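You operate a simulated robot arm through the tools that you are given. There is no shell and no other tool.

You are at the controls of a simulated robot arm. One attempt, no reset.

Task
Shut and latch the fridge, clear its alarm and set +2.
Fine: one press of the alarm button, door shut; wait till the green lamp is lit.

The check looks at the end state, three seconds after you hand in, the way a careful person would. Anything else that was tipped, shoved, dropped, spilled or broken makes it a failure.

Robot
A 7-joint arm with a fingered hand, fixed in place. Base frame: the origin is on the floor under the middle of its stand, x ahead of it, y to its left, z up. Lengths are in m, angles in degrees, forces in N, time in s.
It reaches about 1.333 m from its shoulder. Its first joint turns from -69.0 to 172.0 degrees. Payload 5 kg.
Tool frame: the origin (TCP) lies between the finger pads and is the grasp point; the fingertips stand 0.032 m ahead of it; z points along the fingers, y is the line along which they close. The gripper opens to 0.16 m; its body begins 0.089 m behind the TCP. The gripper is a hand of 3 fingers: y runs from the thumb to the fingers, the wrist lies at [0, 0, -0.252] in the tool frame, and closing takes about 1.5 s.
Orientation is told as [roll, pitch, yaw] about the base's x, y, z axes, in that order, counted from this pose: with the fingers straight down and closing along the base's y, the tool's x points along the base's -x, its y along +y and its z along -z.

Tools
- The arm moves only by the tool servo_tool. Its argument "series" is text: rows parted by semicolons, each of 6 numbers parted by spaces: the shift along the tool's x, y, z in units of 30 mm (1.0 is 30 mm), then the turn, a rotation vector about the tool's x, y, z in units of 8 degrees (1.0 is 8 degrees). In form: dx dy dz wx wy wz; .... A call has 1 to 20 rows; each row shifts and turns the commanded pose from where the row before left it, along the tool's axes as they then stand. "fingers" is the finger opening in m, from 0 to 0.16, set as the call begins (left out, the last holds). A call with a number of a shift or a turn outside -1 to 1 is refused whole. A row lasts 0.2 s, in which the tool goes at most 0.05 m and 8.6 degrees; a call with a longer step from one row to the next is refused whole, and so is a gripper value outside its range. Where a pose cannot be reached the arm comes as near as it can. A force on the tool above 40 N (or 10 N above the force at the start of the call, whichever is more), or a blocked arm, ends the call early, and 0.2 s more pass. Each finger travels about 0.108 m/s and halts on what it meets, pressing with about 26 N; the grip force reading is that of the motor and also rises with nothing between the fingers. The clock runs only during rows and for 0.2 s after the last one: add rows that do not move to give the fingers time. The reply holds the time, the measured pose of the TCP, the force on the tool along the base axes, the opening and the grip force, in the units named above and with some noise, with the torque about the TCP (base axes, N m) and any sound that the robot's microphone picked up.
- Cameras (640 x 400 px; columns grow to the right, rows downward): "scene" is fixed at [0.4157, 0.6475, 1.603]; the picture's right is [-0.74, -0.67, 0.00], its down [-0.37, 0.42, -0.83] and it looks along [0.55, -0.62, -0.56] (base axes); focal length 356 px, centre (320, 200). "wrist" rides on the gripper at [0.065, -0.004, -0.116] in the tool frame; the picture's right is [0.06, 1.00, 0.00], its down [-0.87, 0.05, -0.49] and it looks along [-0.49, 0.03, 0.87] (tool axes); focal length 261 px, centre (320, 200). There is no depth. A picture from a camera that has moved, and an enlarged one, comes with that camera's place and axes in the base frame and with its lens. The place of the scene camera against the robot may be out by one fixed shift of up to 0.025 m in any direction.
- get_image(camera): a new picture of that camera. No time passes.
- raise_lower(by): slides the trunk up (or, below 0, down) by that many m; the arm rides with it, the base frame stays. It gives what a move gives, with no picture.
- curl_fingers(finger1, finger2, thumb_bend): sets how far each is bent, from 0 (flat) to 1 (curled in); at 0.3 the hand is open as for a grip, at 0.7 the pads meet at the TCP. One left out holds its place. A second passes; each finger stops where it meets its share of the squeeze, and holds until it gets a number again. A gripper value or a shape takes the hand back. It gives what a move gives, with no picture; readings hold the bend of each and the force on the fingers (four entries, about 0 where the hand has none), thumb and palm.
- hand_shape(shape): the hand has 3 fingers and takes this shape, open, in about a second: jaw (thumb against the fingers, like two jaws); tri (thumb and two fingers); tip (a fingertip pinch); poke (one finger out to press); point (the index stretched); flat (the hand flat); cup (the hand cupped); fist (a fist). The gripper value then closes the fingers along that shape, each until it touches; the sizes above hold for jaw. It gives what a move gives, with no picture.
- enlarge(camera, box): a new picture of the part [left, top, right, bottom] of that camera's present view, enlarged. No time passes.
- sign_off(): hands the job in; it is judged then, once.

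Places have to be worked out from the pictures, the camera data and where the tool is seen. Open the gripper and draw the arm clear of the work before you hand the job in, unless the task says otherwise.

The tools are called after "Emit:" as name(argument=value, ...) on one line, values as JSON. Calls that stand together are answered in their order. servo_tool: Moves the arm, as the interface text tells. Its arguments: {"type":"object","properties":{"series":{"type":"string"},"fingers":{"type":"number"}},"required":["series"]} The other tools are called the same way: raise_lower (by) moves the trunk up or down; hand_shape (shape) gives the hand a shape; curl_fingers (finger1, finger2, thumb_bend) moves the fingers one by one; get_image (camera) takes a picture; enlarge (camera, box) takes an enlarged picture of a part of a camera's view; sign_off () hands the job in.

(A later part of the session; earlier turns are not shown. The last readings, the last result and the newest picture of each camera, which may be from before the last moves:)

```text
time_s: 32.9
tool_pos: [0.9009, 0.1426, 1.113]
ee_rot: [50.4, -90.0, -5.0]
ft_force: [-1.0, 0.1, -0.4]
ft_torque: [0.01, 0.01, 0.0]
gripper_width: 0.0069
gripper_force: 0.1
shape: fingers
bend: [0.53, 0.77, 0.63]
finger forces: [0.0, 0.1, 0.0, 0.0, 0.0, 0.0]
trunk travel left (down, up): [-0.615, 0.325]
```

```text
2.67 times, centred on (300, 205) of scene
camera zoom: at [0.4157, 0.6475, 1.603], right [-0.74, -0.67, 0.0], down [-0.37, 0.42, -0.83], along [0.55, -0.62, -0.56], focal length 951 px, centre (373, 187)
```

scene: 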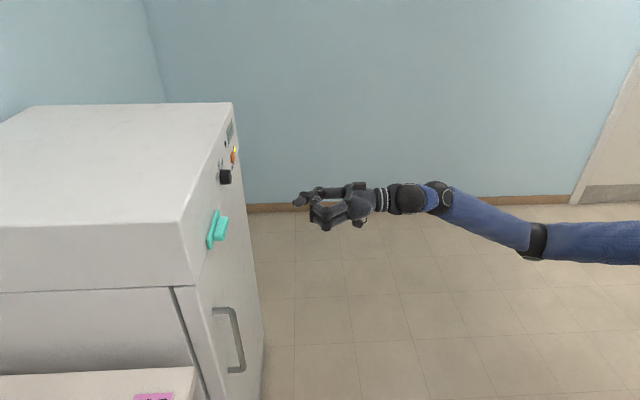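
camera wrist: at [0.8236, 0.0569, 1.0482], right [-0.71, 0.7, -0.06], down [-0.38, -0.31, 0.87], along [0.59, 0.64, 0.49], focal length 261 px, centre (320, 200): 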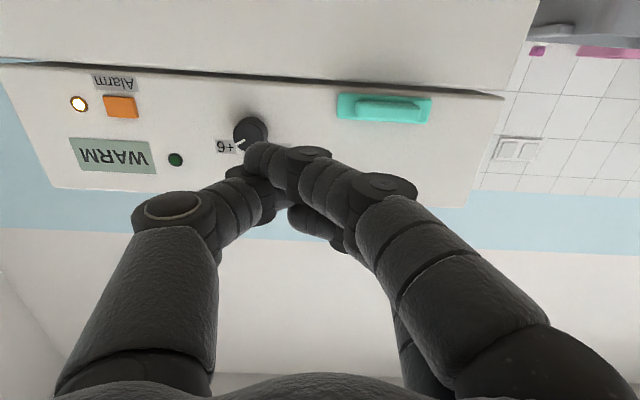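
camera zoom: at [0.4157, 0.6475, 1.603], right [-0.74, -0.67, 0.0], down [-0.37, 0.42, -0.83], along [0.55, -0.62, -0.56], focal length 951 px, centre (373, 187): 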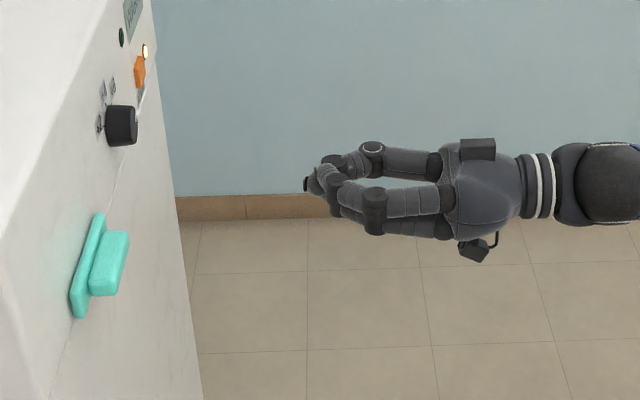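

Finger 1 and the thumb are crossed and hooked on each other. I'll curl both fingers back in so the thumb can open first, then reopen the fingers.

Emit:
curl_fingers(finger1=1.0, finger2=1.0, thumb_bend=0.1)

Emit:
get_image(camera="wrist")

```text
time_s: 33.9
tool_pos: [0.9019, 0.1425, 1.1143]
ee_rot: [50.8, -90.0, -5.5]
ft_force: [0.5, 0.1, -0.1]
ft_torque: [0.01, 0.01, 0.02]
gripper_width: 0.0048
gripper_force: 0.0
shape: fingers
bend: [0.77, 0.84, 0.95]
finger forces: [0.1, 0.0, 0.1, 0.0, 0.0, 0.0]
trunk travel left (down, up): [-0.615, 0.325]
```

```text
taken
camera wrist: at [0.8236, 0.0569, 1.0482], right [-0.71, 0.7, -0.06], down [-0.38, -0.31, 0.87], along [0.59, 0.64, 0.49], focal length 261 px, centre (320, 200)
```

wrist: 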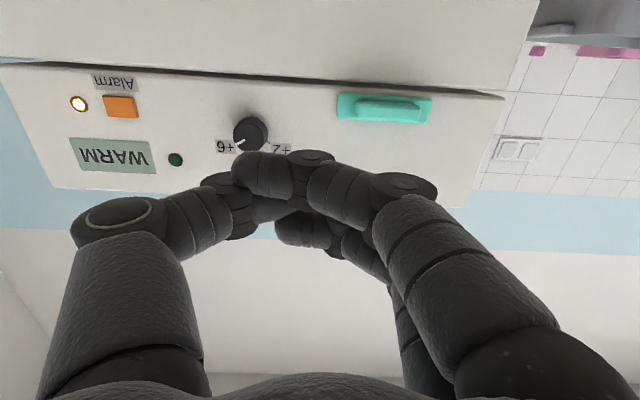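

Curling finger 1 dragged the thumb along, so they are still hooked. I'll try the fist shape (which was untangled before) and then flat, checking the bends.

Emit:
hand_shape(shape="flat")

Emit:
get_image(camera="wrist")

```text
time_s: 34.8
tool_pos: [0.9012, 0.1432, 1.1127]
ee_rot: [51.2, -90.1, -5.7]
ft_force: [0.1, -0.2, -0.7]
ft_torque: [-0.01, 0.03, 0.03]
gripper_width: 0.1522
gripper_force: 0.1
shape: flat
bend: [0.33, 0.11, 0.19]
finger forces: [0.0, 0.0, 0.1, 0.1, 0.0, 0.0]
trunk travel left (down, up): [-0.615, 0.325]
```

```text
taken
camera wrist: at [0.8236, 0.057, 1.0482], right [-0.71, 0.7, -0.06], down [-0.38, -0.31, 0.87], along [0.59, 0.64, 0.49], focal length 261 px, centre (320, 200)
```

wrist: 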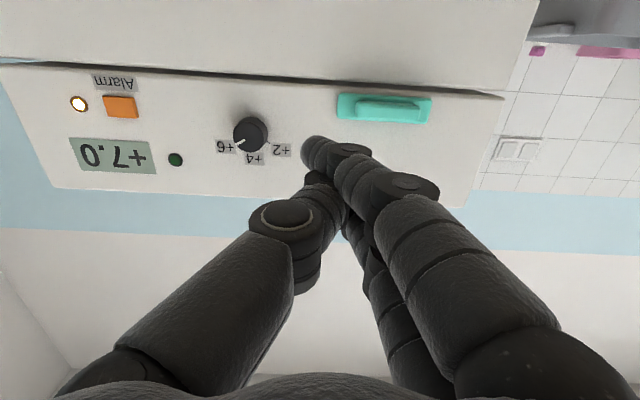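

Flat shape released the hook (bends 0.33/0.11/0.19), and the display now reads +7.0. I'll wait a second with the arm still for the fingers to finish opening.

Emit:
servo_tool(series="0 0 0 0 0 0; 0 0 0 0 0 0; 0 0 0 0 0 0; 0 0 0 0 0 0; 0 0 0 0 0 0")

Emit:
get_image(camera="wrist")

Emit:
enlarge(camera="scene", box=[180, 130, 420, 280])

```text
time_s: 36.0
tool_pos: [0.9016, 0.1418, 1.1139]
ee_rot: [50.7, -90.0, -5.3]
ft_force: [1.8, 0.2, 0.3]
ft_torque: [-0.03, 0.0, -0.03]
gripper_width: 0.1523
gripper_force: 0.0
shape: flat
bend: [0.31, 0.1, 0.19]
finger forces: [0.0, 0.1, 0.0, 0.0, 0.0, 0.0]
trunk travel left (down, up): [-0.615, 0.325]
```

```text
taken
camera wrist: at [0.8236, 0.0569, 1.0482], right [-0.71, 0.7, -0.06], down [-0.38, -0.31, 0.87], along [0.59, 0.64, 0.49], focal length 261 px, centre (320, 200)
```

wrist: 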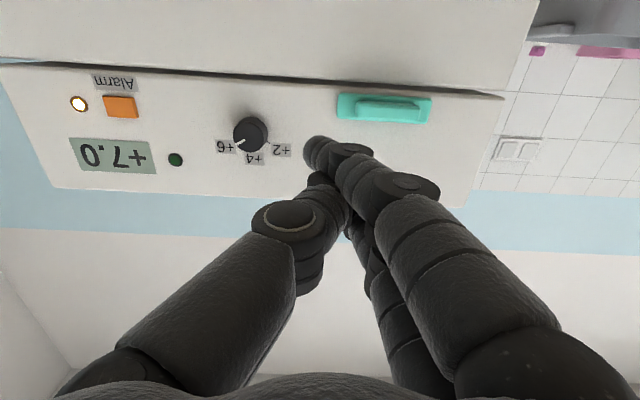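

```text
2.67 times, centred on (300, 205) of scene
camera zoom: at [0.4157, 0.6475, 1.603], right [-0.74, -0.67, 0.0], down [-0.37, 0.42, -0.83], along [0.55, -0.62, -0.56], focal length 951 px, centre (373, 187)
```

zoom: 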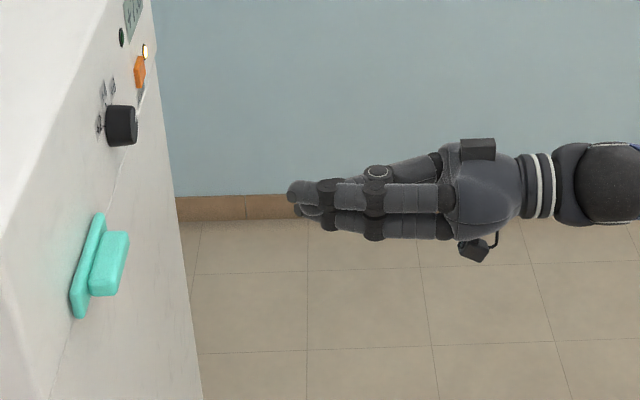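

Finger 1 (0.31) still rests against the thumb, only lightly crossed at the tips. I'll straighten all three so they slide apart.

Emit:
curl_fingers(finger1=0.0, finger2=0.0, thumb_bend=0.0)

Emit:
get_image(camera="wrist")

```text
time_s: 37.0
tool_pos: [0.9015, 0.1424, 1.1137]
ee_rot: [50.1, -90.0, -4.7]
ft_force: [0.2, -0.5, -0.4]
ft_torque: [-0.02, -0.01, -0.01]
gripper_width: 0.0046
gripper_force: 0.0
shape: fingers
bend: [0.11, 0.0, 0.27]
finger forces: [0.1, 0.0, 0.0, 0.0, 0.0, 0.0]
trunk travel left (down, up): [-0.615, 0.325]
```

```text
taken
camera wrist: at [0.8236, 0.057, 1.0482], right [-0.71, 0.7, -0.06], down [-0.38, -0.31, 0.87], along [0.59, 0.64, 0.49], focal length 261 px, centre (320, 200)
```

wrist: 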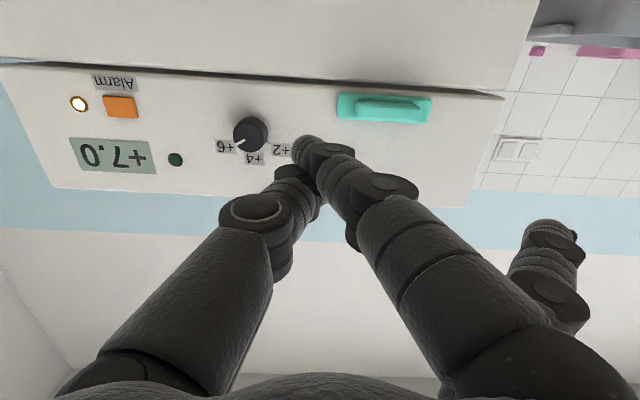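

Finger 2 is free, but finger 1 and the thumb still touch near the tips. I'll zoom in to see how they lie.

Emit:
enlarge(camera="wrist", box=[200, 120, 440, 280])

Emit:
enlarge(camera="scene", box=[270, 170, 390, 245])

```text
2.50 times, centred on (320, 200) of wrist
camera zoom: at [0.8236, 0.057, 1.0482], right [-0.71, 0.7, -0.06], down [-0.38, -0.31, 0.87], along [0.59, 0.64, 0.49], focal length 652 px, centre (320, 200)
```

zoom: 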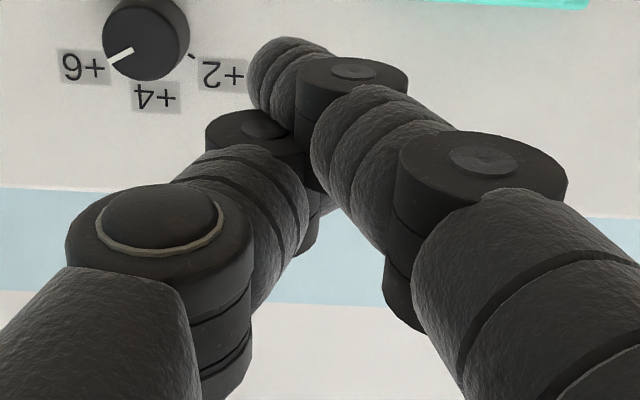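

```text
5.33 times, centred on (330, 208) of scene
camera zoom: at [0.4157, 0.6475, 1.603], right [-0.74, -0.67, 0.0], down [-0.37, 0.42, -0.83], along [0.55, -0.62, -0.56], focal length 1902 px, centre (267, 160)
```

zoom: 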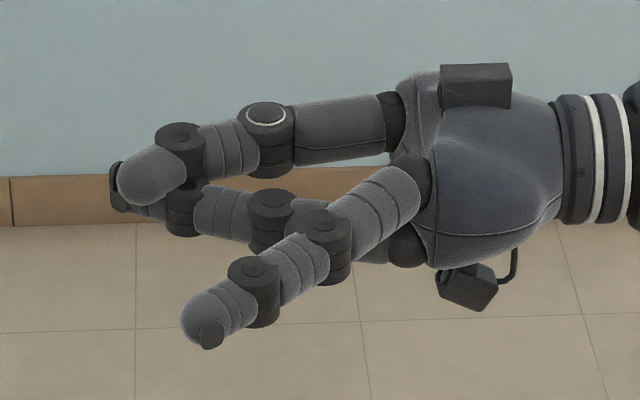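

The distal links of thumb and finger 1 are caught on each other's joint discs. The tri shape may spread the fingers sideways and free them, so I'll try that.

Emit:
hand_shape(shape="tri")

Emit:
get_image(camera="wrist")

```text
time_s: 37.9
tool_pos: [0.901, 0.1417, 1.1137]
ee_rot: [51.2, -90.0, -5.9]
ft_force: [-0.3, 0.7, 0.0]
ft_torque: [-0.01, -0.01, 0.03]
gripper_width: 0.1599
gripper_force: 0.0
shape: tri
bend: [0.3, 0.3, 0.3]
finger forces: [0.0, 0.0, 0.0, 0.1, 0.1, 0.1]
trunk travel left (down, up): [-0.615, 0.325]
```

```text
taken
camera wrist: at [0.8236, 0.0569, 1.0482], right [-0.71, 0.7, -0.06], down [-0.38, -0.31, 0.87], along [0.59, 0.64, 0.49], focal length 261 px, centre (320, 200)
```

wrist: 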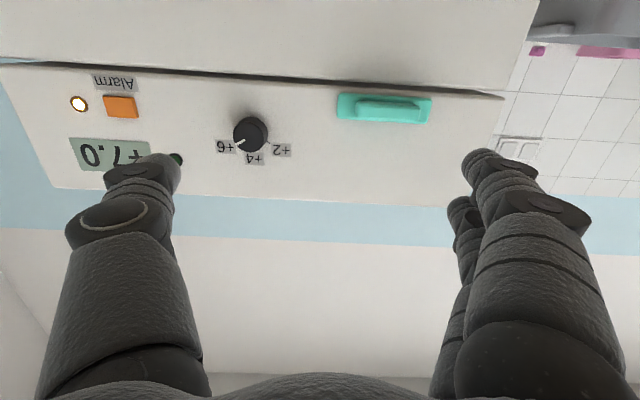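

The tri shape freed the hand; all fingers are open at 0.3. To work the latch, I'll roll the hand 90° about its axis so the fingers lie above and the thumb below the bar.

Emit:
servo_tool(series="0 0 0 0 0 0.9375; 0 0 0 0 0 0.9375; 0 0 0 0 0 0.9375; 0 0 0 0 0 0.9375; 0 0 0 0 0 0.9375; 0 0 0 0 0 0.9375; 0 0 0 0 0 0.9375; 0 0 0 0 0 0.9375; 0 0 0 0 0 0.9375; 0 0 0 0 0 0.9375; 0 0 0 0 0 0.9375; 0 0 0 0 0 0.9375; 0 0 0 0 0 0")

Emit:
get_image(camera="wrist")

Emit:
get_image(camera="scene")

```text
time_s: 40.7
tool_pos: [0.9025, 0.1421, 1.1146]
ee_rot: [90.1, 0.1, -44.6]
ft_force: [-0.2, -0.3, 0.4]
ft_torque: [0.01, -0.01, -0.02]
gripper_width: 0.1602
gripper_force: 0.0
shape: tri
bend: [0.3, 0.3, 0.3]
finger forces: [0.0, 0.0, 0.0, 0.0, 0.0, 0.0]
trunk travel left (down, up): [-0.615, 0.325]
```

```text
taken
camera wrist: at [0.7745, 0.1058, 1.1098], right [-0.04, 0.04, 1.0], down [0.27, -0.96, 0.05], along [0.96, 0.27, 0.03], focal length 261 px, centre (320, 200)
```

wrist: 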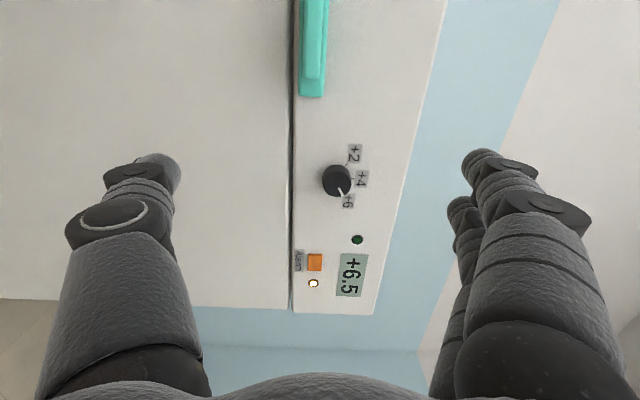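

```text
taken
```

scene: 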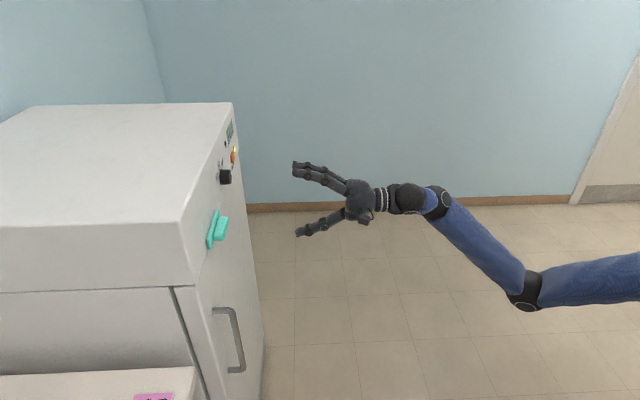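

The roll worked (fingers on top, thumb below), and the display now reads +6.5, so the fridge is cooling. I'll enlarge this view to pin down the latch, knob and button.

Emit:
enlarge(camera="wrist", box=[270, 0, 430, 100])

Emit:
enlarge(camera="wrist", box=[260, 120, 460, 320])

```text
4.00 times, centred on (350, 50) of wrist
camera zoom: at [0.7745, 0.1058, 1.1098], right [-0.04, 0.04, 1.0], down [0.27, -0.96, 0.05], along [0.96, 0.27, 0.03], focal length 1043 px, centre (200, 800)
```

zoom: 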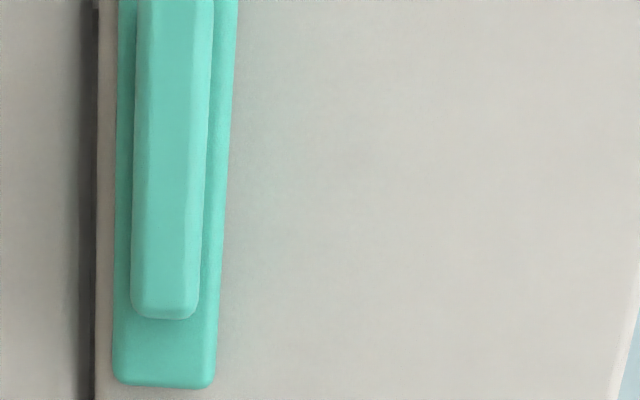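

```text
2.00 times, centred on (360, 220) of wrist
camera zoom: at [0.7745, 0.1058, 1.1098], right [-0.04, 0.04, 1.0], down [0.27, -0.96, 0.05], along [0.96, 0.27, 0.03], focal length 521 px, centre (240, 160)
```

zoom: 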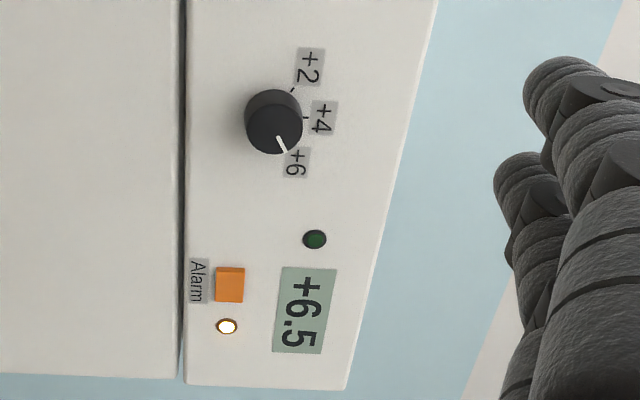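

Working in face coordinates, the latch bar is about 0.021 m tall and 0.07 m wide, centred at z about 1.102, with its front about 0.19 m ahead of the TCP and 0.078 m to the left. I'll go to jaw shape, line up with it and stop about 6 cm short.

Emit:
hand_shape(shape="jaw")

Emit:
servo_tool(series="0.87 -0.14 0 0 0 0; 0.87 -0.14 0 0 0 0; 0.86 -0.14 0 0 0 0; 0 0 0.8 0 0 0; 0 0 0.8 0 0 0; 0 0 0.8 0 0 0; 0 0 0.8 0 0 0; 0 0 0.8 0 0 0; 0 0 0 0 0 0")

Emit:
get_image(camera="wrist")

Emit:
enlarge(camera="scene", box=[170, 140, 330, 260])

```text
time_s: 41.6
tool_pos: [0.9016, 0.143, 1.1145]
ee_rot: [90.1, 0.1, -44.6]
ft_force: [-0.8, 0.3, -0.5]
ft_torque: [0.0, -0.01, -0.02]
gripper_width: 0.1598
gripper_force: 0.0
shape: jaw
bend: [0.3, 0.3, 0.3]
finger forces: [0.0, 0.0, 0.1, 0.1, 0.0, 0.1]
trunk travel left (down, up): [-0.615, 0.325]
```

```text
time_s: 43.6
tool_pos: [0.9298, 0.2835, 1.1011]
ee_rot: [90.0, 0.1, -44.7]
ft_force: [-0.1, -0.8, 0.5]
ft_torque: [-0.01, 0.0, -0.01]
gripper_width: 0.1598
gripper_force: 0.1
shape: jaw
bend: [0.3, 0.3, 0.3]
finger forces: [0.0, 0.0, 0.1, 0.0, 0.0, 0.0]
trunk travel left (down, up): [-0.615, 0.325]
```

```text
taken
camera wrist: at [0.8022, 0.2474, 1.0966], right [-0.04, 0.04, 1.0], down [0.27, -0.96, 0.05], along [0.96, 0.27, 0.03], focal length 261 px, centre (320, 200)
```

wrist: 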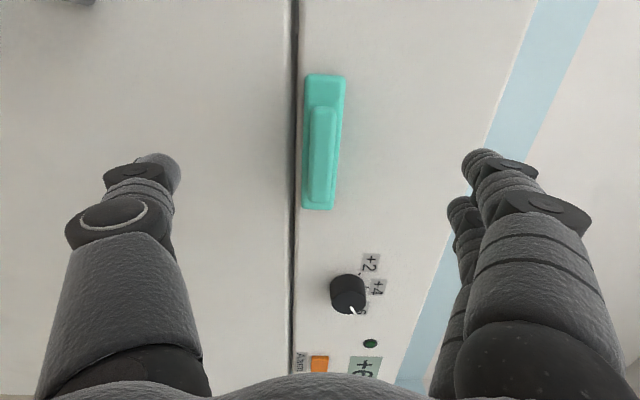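

```text
3.33 times, centred on (250, 200) of scene
camera zoom: at [0.4157, 0.6475, 1.603], right [-0.74, -0.67, 0.0], down [-0.37, 0.42, -0.83], along [0.55, -0.62, -0.56], focal length 1188 px, centre (553, 200)
```

zoom: 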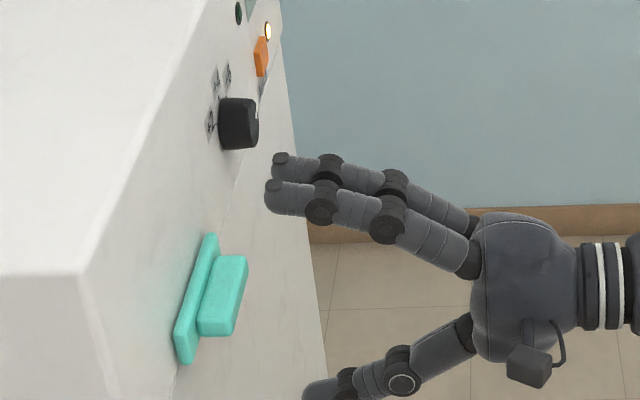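

Emit:
enlarge(camera="wrist", box=[270, 60, 390, 220])

```text
2.50 times, centred on (330, 140) of wrist
camera zoom: at [0.8022, 0.2474, 1.0966], right [-0.04, 0.04, 1.0], down [0.27, -0.96, 0.05], along [0.96, 0.27, 0.03], focal length 652 px, centre (295, 350)
```

zoom: 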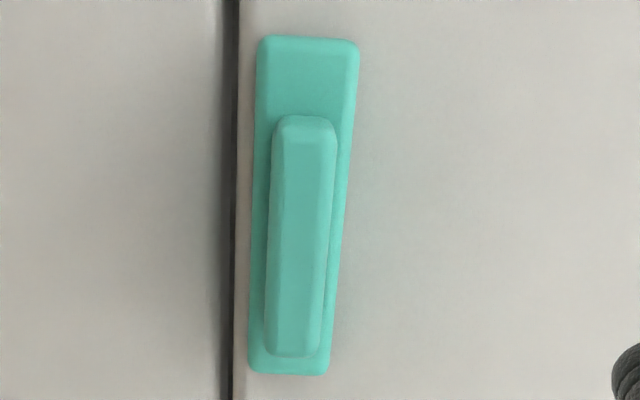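

Refined: bar front at d≈0.921, plate front at d≈0.941, bar centre z≈1.102, and my TCP (d≈0.855) is lined up within a few mm. I'll narrow the opening to 7 cm and ease forward.

Emit:
servo_tool(series="0 0 0 0 0 0; 0 0 0 0 0 0; 0 0 0 0 0 0; 0 0 0 0 0 0; 0 0 0.4 0 0 0; 0 0 0.4 0 0 0; 0 0 0.3 0 0 0; 0 0 0 0 0 0", fingers=0.07)

Emit:
get_image(camera="wrist")

Emit:
enlarge(camera="scene", box=[170, 140, 330, 260])

```text
time_s: 45.4
tool_pos: [0.9542, 0.306, 1.1013]
ee_rot: [90.0, 0.0, -44.6]
ft_force: [0.0, 0.4, 0.7]
ft_torque: [-0.03, 0.04, -0.02]
gripper_width: 0.0706
gripper_force: 0.0
shape: jaw
bend: [0.73, 0.73, 0.7]
finger forces: [0.0, 0.0, 0.1, 0.0, 0.1, 0.0]
trunk travel left (down, up): [-0.615, 0.325]
```

```text
taken
camera wrist: at [0.8268, 0.2695, 1.0965], right [-0.04, 0.04, 1.0], down [0.27, -0.96, 0.05], along [0.96, 0.27, 0.03], focal length 261 px, centre (320, 200)
```

wrist: 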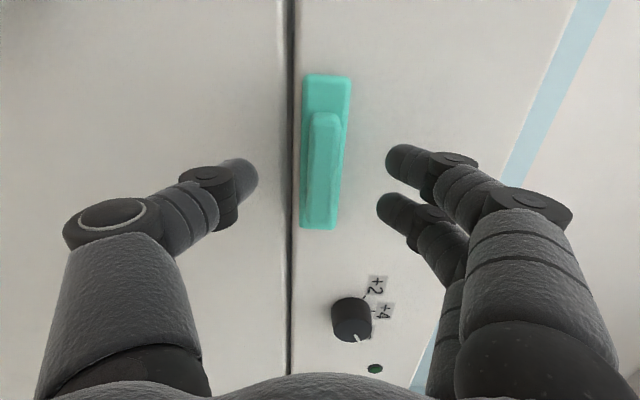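

```text
3.33 times, centred on (250, 200) of scene
camera zoom: at [0.4157, 0.6475, 1.603], right [-0.74, -0.67, 0.0], down [-0.37, 0.42, -0.83], along [0.55, -0.62, -0.56], focal length 1188 px, centre (553, 200)
```

zoom: 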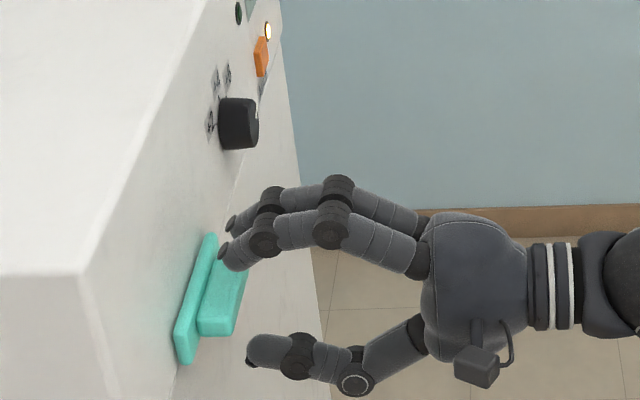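

The fingers now straddle the bar, tips roughly level with its front. I'll go 1.5 cm deeper and close gently on the bar.

Emit:
servo_tool(series="0 0 0.2 0 0 0; 0 0 0.2 0 0 0; 0 0 0.1 0 0 0; 0 0 0 0 0 0")

Emit:
servo_tool(series="0 0 0 0 0 0; 0 0 0 0 0 0; 0 0 0 0 0 0; 0 0 0 0 0 0; 0 0 0 0 0 0", fingers=0.012)

Emit:
get_image(camera="wrist")

Emit:
enlarge(camera="scene", box=[170, 140, 330, 260])

```text
time_s: 46.4
tool_pos: [0.9642, 0.3162, 1.1006]
ee_rot: [90.1, 0.0, -44.5]
ft_force: [0.3, -0.4, 0.6]
ft_torque: [-0.01, 0.01, -0.02]
gripper_width: 0.0705
gripper_force: 0.1
shape: jaw
bend: [0.73, 0.73, 0.7]
finger forces: [0.0, 0.0, 0.0, 0.0, 0.0, 0.0]
trunk travel left (down, up): [-0.615, 0.325]
```

```text
time_s: 47.6
tool_pos: [0.9639, 0.3166, 1.1015]
ee_rot: [90.0, 0.0, -44.5]
ft_force: [-1.0, -1.4, 2.5]
ft_torque: [0.02, -0.08, 0.0]
gripper_width: 0.0133
gripper_force: 0.1
shape: jaw
bend: [0.71, 0.71, 0.7]
finger forces: [1.5, 1.7, 0.0, 0.0, 1.0, 0.1]
trunk travel left (down, up): [-0.615, 0.325]
```

```text
taken
camera wrist: at [0.8366, 0.2799, 1.0969], right [-0.04, 0.04, 1.0], down [0.27, -0.96, 0.05], along [0.96, 0.27, 0.03], focal length 261 px, centre (320, 200)
```

wrist: 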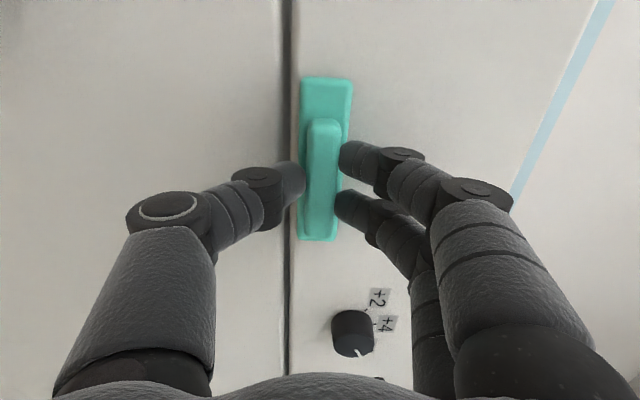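

```text
3.33 times, centred on (250, 200) of scene
camera zoom: at [0.4157, 0.6475, 1.603], right [-0.74, -0.67, 0.0], down [-0.37, 0.42, -0.83], along [0.55, -0.62, -0.56], focal length 1188 px, centre (553, 200)
```

zoom: 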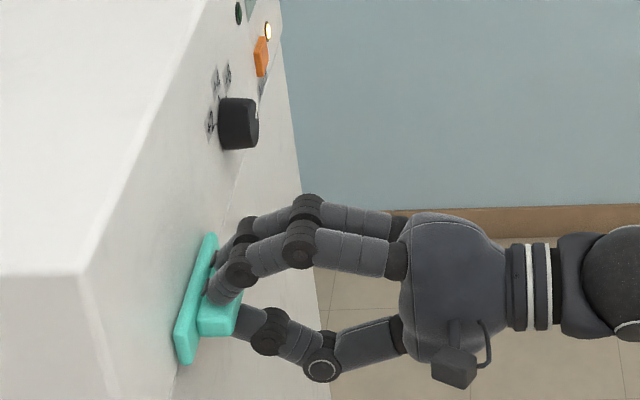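

The fingers and thumb hold the bar lightly (1.5/1.7/1.0 N). I'll squeeze it firmly, then move down in small steps and watch the force.

Emit:
servo_tool(series="0 0 0 0 0 0; 0 0 0 0 0 0; 0 0 0 0 0 0; 0 -0.1 0 0 0 0; 0 -0.1 0 0 0 0; 0 -0.1 0 0 0 0; 0 -0.1 0 0 0 0; 0 0 0 0 0 0", fingers=0.0)

Emit:
get_image(camera="wrist")

```text
time_s: 49.4
tool_pos: [0.9624, 0.316, 1.0929]
ee_rot: [90.1, -0.1, -44.6]
ft_force: [5.0, -2.3, 30.3]
ft_torque: [0.63, -0.55, -0.1]
gripper_width: 0.0118
gripper_force: 26.5
shape: jaw
bend: [0.7, 0.7, 0.71]
finger forces: [20.4, 21.1, 0.0, 0.0, 10.9, 0.0]
trunk travel left (down, up): [-0.615, 0.325]
```

```text
taken
camera wrist: at [0.8353, 0.2793, 1.0878], right [-0.05, 0.04, 1.0], down [0.27, -0.96, 0.05], along [0.96, 0.27, 0.03], focal length 261 px, centre (320, 200)
```

wrist: 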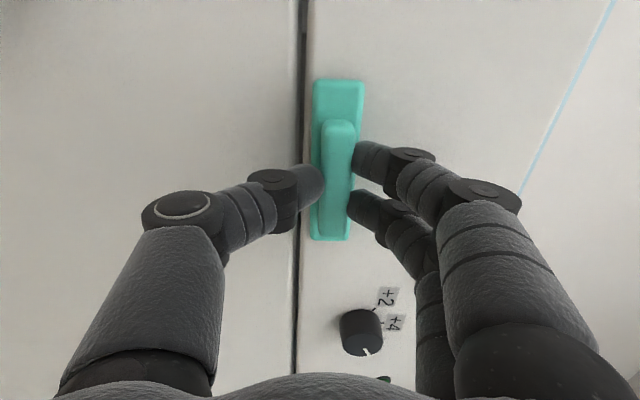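

Pressing down 9 mm only built up 30 N and the bar did not move, so it doesn't slide down, at least not from here. I'll relax upward and test a small sideways motion.

Emit:
servo_tool(series="0 0.15 0 0 0 0; 0 0.15 0 0 0 0; 0 0 0 0 0 0")

Emit:
servo_tool(series="-0.1 0 0 0 0 0; -0.1 0 0 0 0 0; -0.1 0 0 0 0 0; 0 0 0 0 0 0")

Emit:
get_image(camera="wrist")

```text
time_s: 50.2
tool_pos: [0.9635, 0.3175, 1.0978]
ee_rot: [90.0, 0.0, -44.6]
ft_force: [-9.8, -8.0, 2.1]
ft_torque: [0.12, -0.12, 0.03]
gripper_width: 0.0132
gripper_force: 26.1
shape: jaw
bend: [0.71, 0.71, 0.72]
finger forces: [14.2, 14.8, 0.1, 0.0, 26.6, 0.0]
trunk travel left (down, up): [-0.615, 0.325]
```

```text
time_s: 51.2
tool_pos: [0.9652, 0.3161, 1.0993]
ee_rot: [90.1, -0.1, -44.1]
ft_force: [-24.4, 5.5, -1.0]
ft_torque: [-0.01, -0.05, 0.4]
gripper_width: 0.0143
gripper_force: 25.3
shape: jaw
bend: [0.71, 0.71, 0.72]
finger forces: [14.2, 14.0, 0.0, 0.0, 29.0, 0.1]
trunk travel left (down, up): [-0.615, 0.325]
stopped in row 4: the force on the tool passed its limit at 41 N (the readings are from after the stop); the commanded pose is now the measured one
```

```text
taken
camera wrist: at [0.8376, 0.2781, 1.0946], right [-0.05, 0.05, 1.0], down [0.28, -0.96, 0.06], along [0.96, 0.28, 0.03], focal length 261 px, centre (320, 200)
```

wrist: 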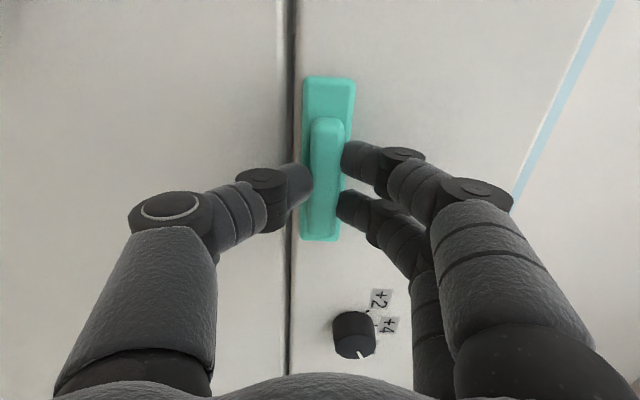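

It is also blocked toward the right. I'll test left and then up in the same careful way.

Emit:
servo_tool(series="0.1 0 0 0 0 0; 0.1 0 0 0 0 0; 0.1 0 0 0 0 0; 0.1 0 0 0 0 0; 0.1 0 0 0 0 0; 0 0 0 0 0 0")

Emit:
get_image(camera="wrist")

```text
time_s: 52.6
tool_pos: [0.963, 0.3168, 1.0982]
ee_rot: [90.1, 0.4, -45.0]
ft_force: [12.5, -23.5, 2.0]
ft_torque: [0.18, -0.03, -0.54]
gripper_width: 0.0129
gripper_force: 25.9
shape: jaw
bend: [0.71, 0.71, 0.72]
finger forces: [14.6, 14.6, 0.0, 0.1, 27.2, 0.0]
trunk travel left (down, up): [-0.615, 0.325]
stopped in row 6: the force on the tool passed its limit at 41 N (the readings are from after the stop); the commanded pose is now the measured one
```

```text
taken
camera wrist: at [0.835, 0.2815, 1.0943], right [-0.04, 0.04, 1.0], down [0.27, -0.96, 0.05], along [0.96, 0.27, 0.03], focal length 261 px, centre (320, 200)
```

wrist: 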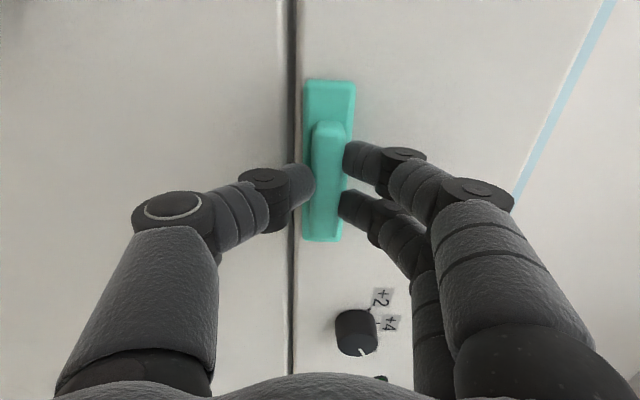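

Sideways is blocked both ways. The symmetric plate (0.105 m long, with its lower half long enough to reach the door if upright) suggests a turn-latch about its centre. I'll re-centre and try rotating the gripped bar counter-clockwise a little.

Emit:
servo_tool(series="-0.05 0.05 0 0 0 0; 0 0.05 0 0 0 0; 0 0 0 0 0 -0.4; 0 0 0 0 0 -0.4; 0 0 0 0 0 -0.4; 0 0 0 0 0 0")

Emit:
get_image(camera="wrist")

Emit:
enlarge(camera="scene", box=[170, 140, 330, 260])

```text
time_s: 54.0
tool_pos: [0.9637, 0.3179, 1.1005]
ee_rot: [90.0, -9.3, -44.8]
ft_force: [10.2, -33.3, -5.8]
ft_torque: [-0.05, 0.19, -0.59]
gripper_width: 0.0138
gripper_force: 26.0
shape: jaw
bend: [0.71, 0.71, 0.72]
finger forces: [11.9, 11.8, 0.1, 0.0, 34.2, 0.1]
trunk travel left (down, up): [-0.615, 0.325]
```

```text
taken
camera wrist: at [0.8365, 0.28, 1.0852], right [-0.16, 0.16, 0.97], down [0.26, -0.95, 0.2], along [0.95, 0.28, 0.11], focal length 261 px, centre (320, 200)
```

wrist: 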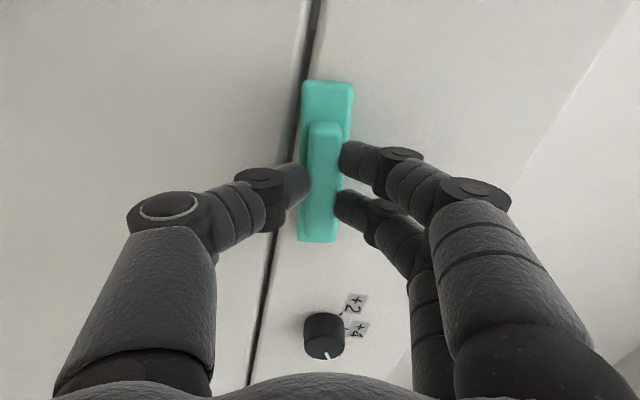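

```text
3.33 times, centred on (250, 200) of scene
camera zoom: at [0.4157, 0.6475, 1.603], right [-0.74, -0.67, 0.0], down [-0.37, 0.42, -0.83], along [0.55, -0.62, -0.56], focal length 1188 px, centre (553, 200)
```

zoom: 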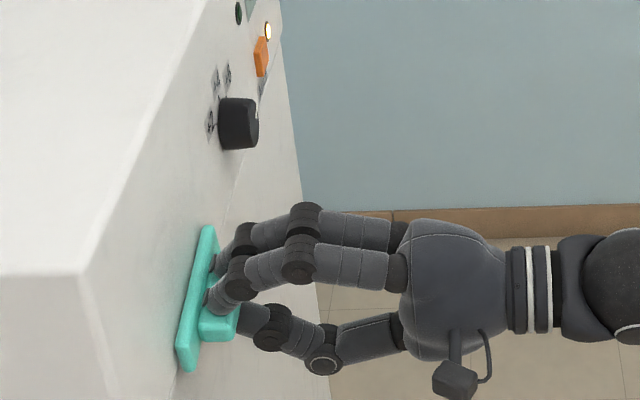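

The plate is turning with the hand, so it is a turn-latch. I'll ease off 2 mm from the plate, shift slightly right to sit on the pivot, and turn further.

Emit:
servo_tool(series="-0.08 0 -0.06 0 0 0; 0 0 0 0 0 -0.45; 0 0 0 0 0 -0.45; 0 0 0 0 0 -0.45; 0 0 0 0 0 -0.45; 0 0 0 0 0 -0.45; 0 0 0 0 0 0")

Emit:
get_image(camera="wrist")

```text
time_s: 55.6
tool_pos: [0.9631, 0.3164, 1.1009]
ee_rot: [89.9, -27.5, -44.6]
ft_force: [7.2, -21.2, -8.4]
ft_torque: [-0.16, 0.24, -0.47]
gripper_width: 0.0134
gripper_force: 26.2
shape: jaw
bend: [0.71, 0.71, 0.72]
finger forces: [10.2, 9.9, 0.1, 0.0, 36.2, 0.0]
trunk travel left (down, up): [-0.615, 0.325]
```

```text
taken
camera wrist: at [0.842, 0.2739, 1.0667], right [-0.37, 0.36, 0.86], down [0.19, -0.87, 0.45], along [0.91, 0.32, 0.25], focal length 261 px, centre (320, 200)
```

wrist: 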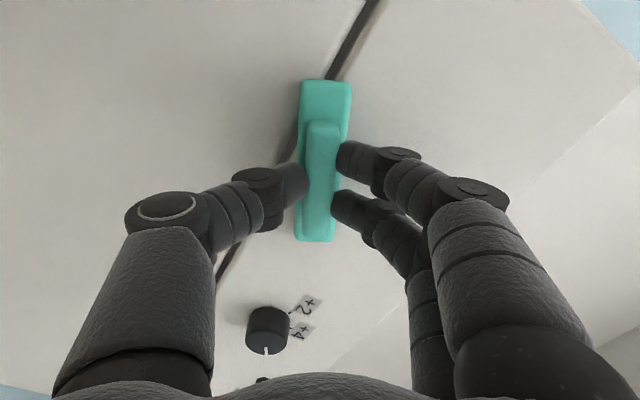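

The latch is turning freely and its end now crosses the gap onto the door. I'll keep turning toward vertical.

Emit:
servo_tool(series="-0.05 0 -0.02 0 0 -0.5; 0 0 0 0 0 -0.5; 0 0 0 0 0 -0.5; 0 0 0 0 0 -0.5; 0 0 0 0 0 -0.5; 0 0 0 0 0 -0.5; 0 0 0 0 0 -0.5; 0 0 0 0 0 0")

Emit:
get_image(camera="wrist")

```text
time_s: 57.4
tool_pos: [0.9642, 0.3157, 1.1007]
ee_rot: [89.8, -55.5, -44.6]
ft_force: [2.7, -11.6, -16.7]
ft_torque: [-0.23, 0.32, -0.32]
gripper_width: 0.0134
gripper_force: 25.9
shape: jaw
bend: [0.71, 0.71, 0.72]
finger forces: [9.4, 9.5, 0.0, 0.1, 36.4, 0.0]
trunk travel left (down, up): [-0.615, 0.325]
```

```text
taken
camera wrist: at [0.8584, 0.2572, 1.0441], right [-0.61, 0.6, 0.51], down [-0.03, -0.66, 0.75], along [0.79, 0.44, 0.42], focal length 261 px, centre (320, 200)
```

wrist: 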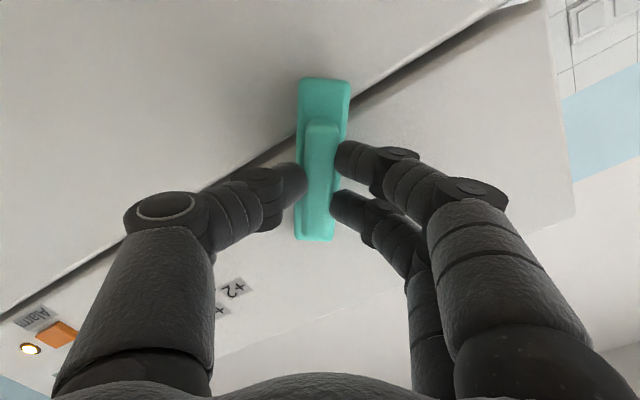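

About 55° turned. I'll continue toward 90° and watch for the end stop.

Emit:
servo_tool(series="0 0 0 0 0 -0.5; 0 0 0 0 0 -0.5; 0 0 0 0 0 -0.5; 0 0 0 0 0 -0.5; 0 0 0 0 0 -0.5; 0 0 0 0 0 -0.5; 0 0 0 0 0 -0.5; 0 0 0 0 0 -0.5; 0 0 0 0 0 0")

Emit:
get_image(camera="wrist")

Emit:
enlarge(camera="scene", box=[170, 140, 330, 260])

```text
time_s: 59.4
tool_pos: [0.9652, 0.3166, 1.0999]
ee_rot: [86.8, -87.4, -41.5]
ft_force: [5.6, -18.6, -22.8]
ft_torque: [-0.28, 0.33, -0.53]
gripper_width: 0.0134
gripper_force: 26.4
shape: jaw
bend: [0.71, 0.71, 0.72]
finger forces: [9.2, 9.9, 0.0, 0.0, 37.2, 0.1]
trunk travel left (down, up): [-0.615, 0.325]
```

```text
taken
camera wrist: at [0.8839, 0.2321, 1.0344], right [-0.71, 0.7, -0.02], down [-0.36, -0.34, 0.87], along [0.61, 0.63, 0.49], focal length 261 px, centre (320, 200)
```

wrist: 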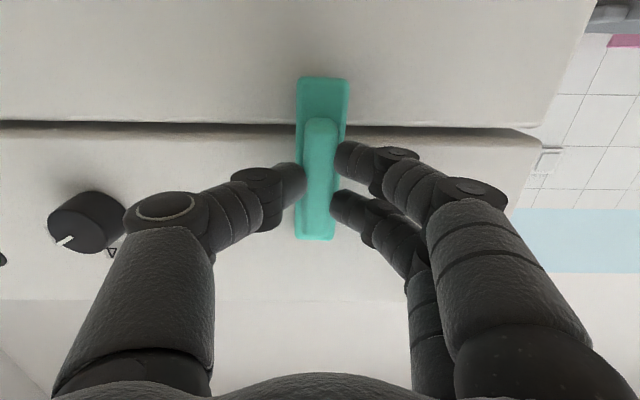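

```text
3.33 times, centred on (250, 200) of scene
camera zoom: at [0.4157, 0.6475, 1.603], right [-0.74, -0.67, 0.0], down [-0.37, 0.42, -0.83], along [0.55, -0.62, -0.56], focal length 1188 px, centre (553, 200)
```

zoom: 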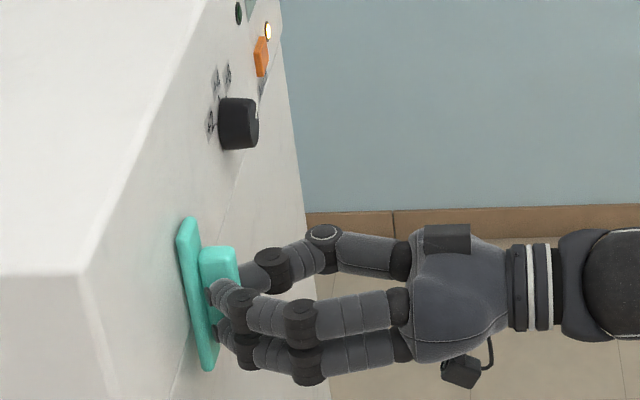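

The latch is almost upright (87°) with its lower half across the gap on the door. I'll turn the last few degrees and feel for a stop.

Emit:
servo_tool(series="0 0 0 0 0 -0.2; 0 0 0 0 0 -0.2; 0 0 0 0 0 -0.2; 0 0 0 0 0 0")

Emit:
get_image(camera="wrist")

```text
time_s: 60.4
tool_pos: [0.9637, 0.3161, 1.1002]
ee_rot: [-86.3, -87.8, 131.7]
ft_force: [8.8, -18.7, -22.4]
ft_torque: [-0.08, 0.49, -0.57]
gripper_width: 0.0134
gripper_force: 26.2
shape: jaw
bend: [0.71, 0.71, 0.72]
finger forces: [10.2, 8.3, 0.1, 0.1, 38.2, 0.0]
trunk travel left (down, up): [-0.615, 0.325]
```

```text
taken
camera wrist: at [0.8874, 0.2284, 1.0346], right [-0.71, 0.7, -0.1], down [-0.41, -0.29, 0.87], along [0.58, 0.65, 0.49], focal length 261 px, centre (320, 200)
```

wrist: 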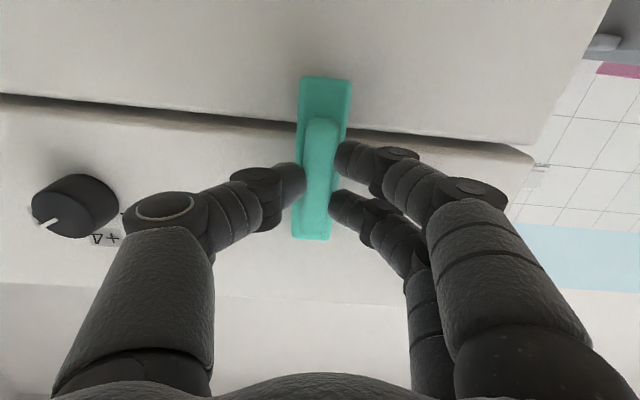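

Torque about the turn axis rose to about 0.3 N·m at 92°, so the latch is at its stop, upright. I'll release it and back straight off.

Emit:
servo_tool(series="0 0 0 0 0 0; 0 0 0 0 0 0; 0 0 0 0 0 0; 0 0 -0.5 0 0 0; 0 0 -0.9 0 0 0; 0 0 -0.9 0 0 0; 0 0 -0.9 0 0 0; 0 0 -0.9 0 0 0; 0 0 -0.9 0 0 0; 0 0 0 0 0 0", fingers=0.08)

Emit:
get_image(camera="wrist")

Emit:
get_image(camera="scene")

```text
time_s: 62.6
tool_pos: [0.8549, 0.2083, 1.1002]
ee_rot: [-88.8, -87.8, 134.3]
ft_force: [0.8, 0.5, -0.7]
ft_torque: [-0.02, 0.01, -0.01]
gripper_width: 0.0793
gripper_force: 0.1
shape: jaw
bend: [0.72, 0.72, 0.7]
finger forces: [0.1, 0.0, 0.1, 0.0, 0.1, 0.0]
trunk travel left (down, up): [-0.615, 0.325]
```

```text
taken
camera wrist: at [0.779, 0.1222, 1.0357], right [-0.71, 0.7, -0.1], down [-0.41, -0.29, 0.87], along [0.58, 0.66, 0.49], focal length 261 px, centre (320, 200)
```

wrist: 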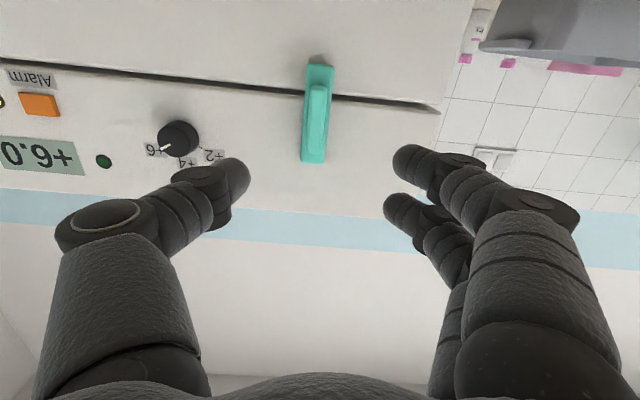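

```text
taken
```

scene: 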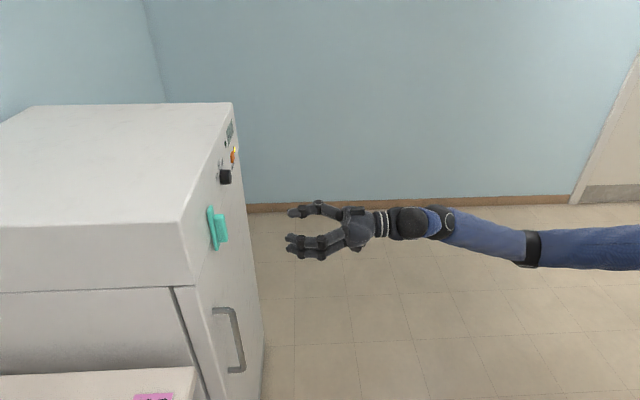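

The latch stands upright across the gap, the door is shut, and the display reads +6.0. Next is the dial; I'll zoom in for a precise fix on the knob.

Emit:
enlarge(camera="wrist", box=[0, 50, 240, 200])

Emit:
enlarge(camera="scene", box=[195, 110, 265, 260])

```text
2.67 times, centred on (120, 125) of wrist
camera zoom: at [0.779, 0.1222, 1.0357], right [-0.71, 0.7, -0.1], down [-0.41, -0.29, 0.87], along [0.58, 0.66, 0.49], focal length 695 px, centre (853, 400)
```

zoom: 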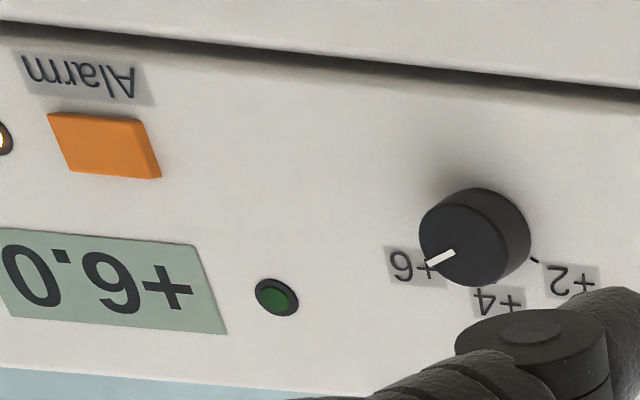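

```text
2.67 times, centred on (230, 185) of scene
camera zoom: at [0.4157, 0.6475, 1.603], right [-0.74, -0.67, 0.0], down [-0.37, 0.42, -0.83], along [0.55, -0.62, -0.56], focal length 951 px, centre (560, 240)
```

zoom: 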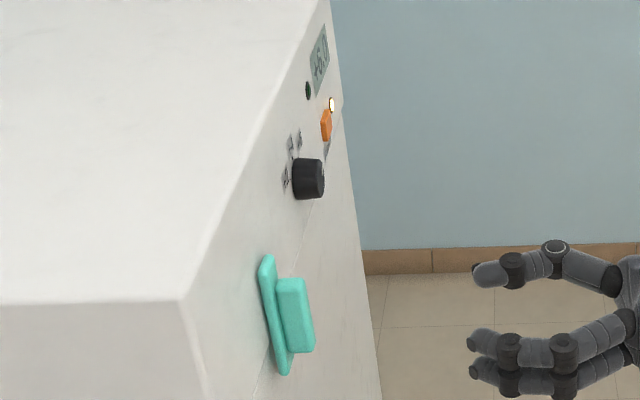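

I'll move the hand up and right in front of the knob at a safe distance, then roll it to the fingers-up pose so there is room for a 120° counter-clockwise turn.

Emit:
servo_tool(series="-0.24 -0.93 0 0 0 0; -0.24 -0.93 0 0 0 0; -0.24 -0.93 0 0 0 0; -0.24 -0.93 0 0 0 0; -0.24 -0.94 0 0 0 0; 0 -0.94 0 0 0 0; 0 0 0 0 0 0.96; 0 0 0 0 0 0.96; 0 0 0 0 0 0.96; 0 0 0 0 0 0.96; 0 0 0 0 0 0.96; 0 0 0 0 0 0.96; 0 0 0 0 0 0.96; 0 0 0 0 0 0.96; 0 0 0 0 0 0.96; 0 0 0 0 0 0.96; 0 0 0 0 0 0.96; 0 0 0 0 0 0.96; 0 0 0 0 0 0")

Emit:
get_image(camera="wrist")

```text
time_s: 66.6
tool_pos: [0.975, 0.0941, 1.1444]
ee_rot: [90.1, 0.0, -44.7]
ft_force: [1.1, 0.3, 0.5]
ft_torque: [-0.01, -0.04, -0.03]
gripper_width: 0.0797
gripper_force: 0.0
shape: jaw
bend: [0.72, 0.72, 0.7]
finger forces: [0.0, 0.1, 0.0, 0.1, 0.0, 0.1]
trunk travel left (down, up): [-0.615, 0.325]
```

```text
taken
camera wrist: at [0.8474, 0.0566, 1.1408], right [-0.04, 0.04, 1.0], down [0.27, -0.96, 0.06], along [0.96, 0.27, 0.03], focal length 261 px, centre (320, 200)
```

wrist: 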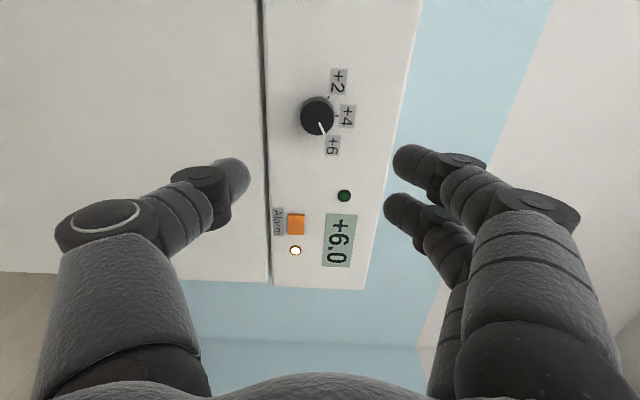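

The knob sits almost exactly on the tool axis (expected at row 119, column 320). I'll zoom to refine.

Emit:
enlarge(camera="wrist", box=[280, 60, 380, 180])

```text
3.33 times, centred on (330, 120) of wrist
camera zoom: at [0.8474, 0.0566, 1.1408], right [-0.04, 0.04, 1.0], down [0.27, -0.96, 0.06], along [0.96, 0.27, 0.03], focal length 869 px, centre (287, 467)
```

zoom: 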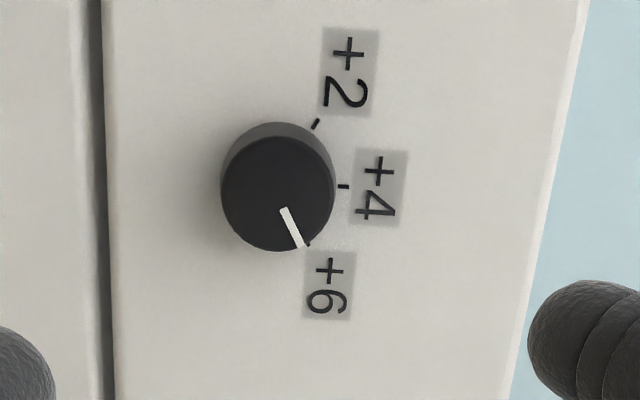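

The knob front is within about 3 mm of the axis (3 mm low), its diameter is about 0.039 m, and the tick marks are ±60° apart. I'll correct the height and advance to just short of the knob.

Emit:
servo_tool(series="0 -0.1 0.8 0 0 0; 0 0 0.8 0 0 0; 0 0 0.8 0 0 0; 0 0 0.8 0 0 0; 0 0 0.8 0 0 0; 0 0 0.4 0 0 0; 0 0 0 0 0 0")

Emit:
get_image(camera="wrist")

Emit:
enlarge(camera="scene", box=[190, 100, 330, 220])

```text
time_s: 68.2
tool_pos: [1.0666, 0.1856, 1.1429]
ee_rot: [90.0, -0.2, -44.5]
ft_force: [0.1, 0.9, -0.1]
ft_torque: [-0.01, 0.01, 0.03]
gripper_width: 0.0792
gripper_force: 0.0
shape: jaw
bend: [0.72, 0.72, 0.7]
finger forces: [0.0, 0.0, 0.0, 0.0, 0.0, 0.1]
trunk travel left (down, up): [-0.615, 0.325]
```

```text
taken
camera wrist: at [0.9398, 0.1493, 1.1382], right [-0.05, 0.05, 1.0], down [0.27, -0.96, 0.06], along [0.96, 0.27, 0.03], focal length 261 px, centre (320, 200)
```

wrist: 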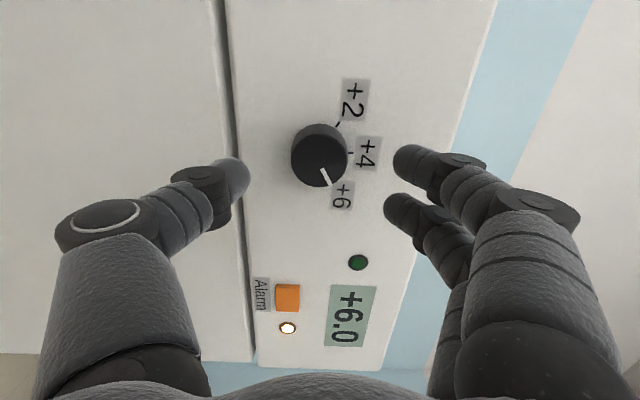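

```text
3.33 times, centred on (260, 160) of scene
camera zoom: at [0.4157, 0.6475, 1.603], right [-0.74, -0.67, 0.0], down [-0.37, 0.42, -0.83], along [0.55, -0.62, -0.56], focal length 1188 px, centre (520, 333)
```

zoom: 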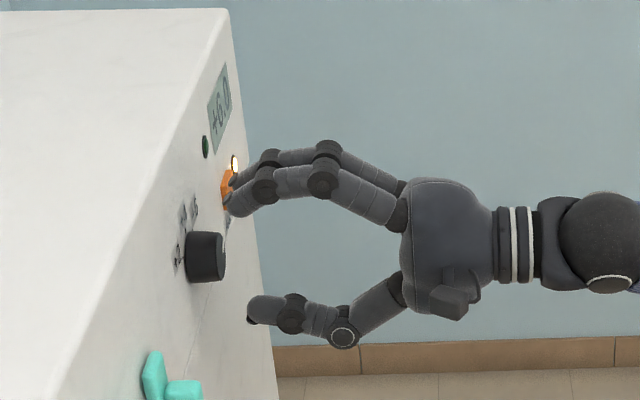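

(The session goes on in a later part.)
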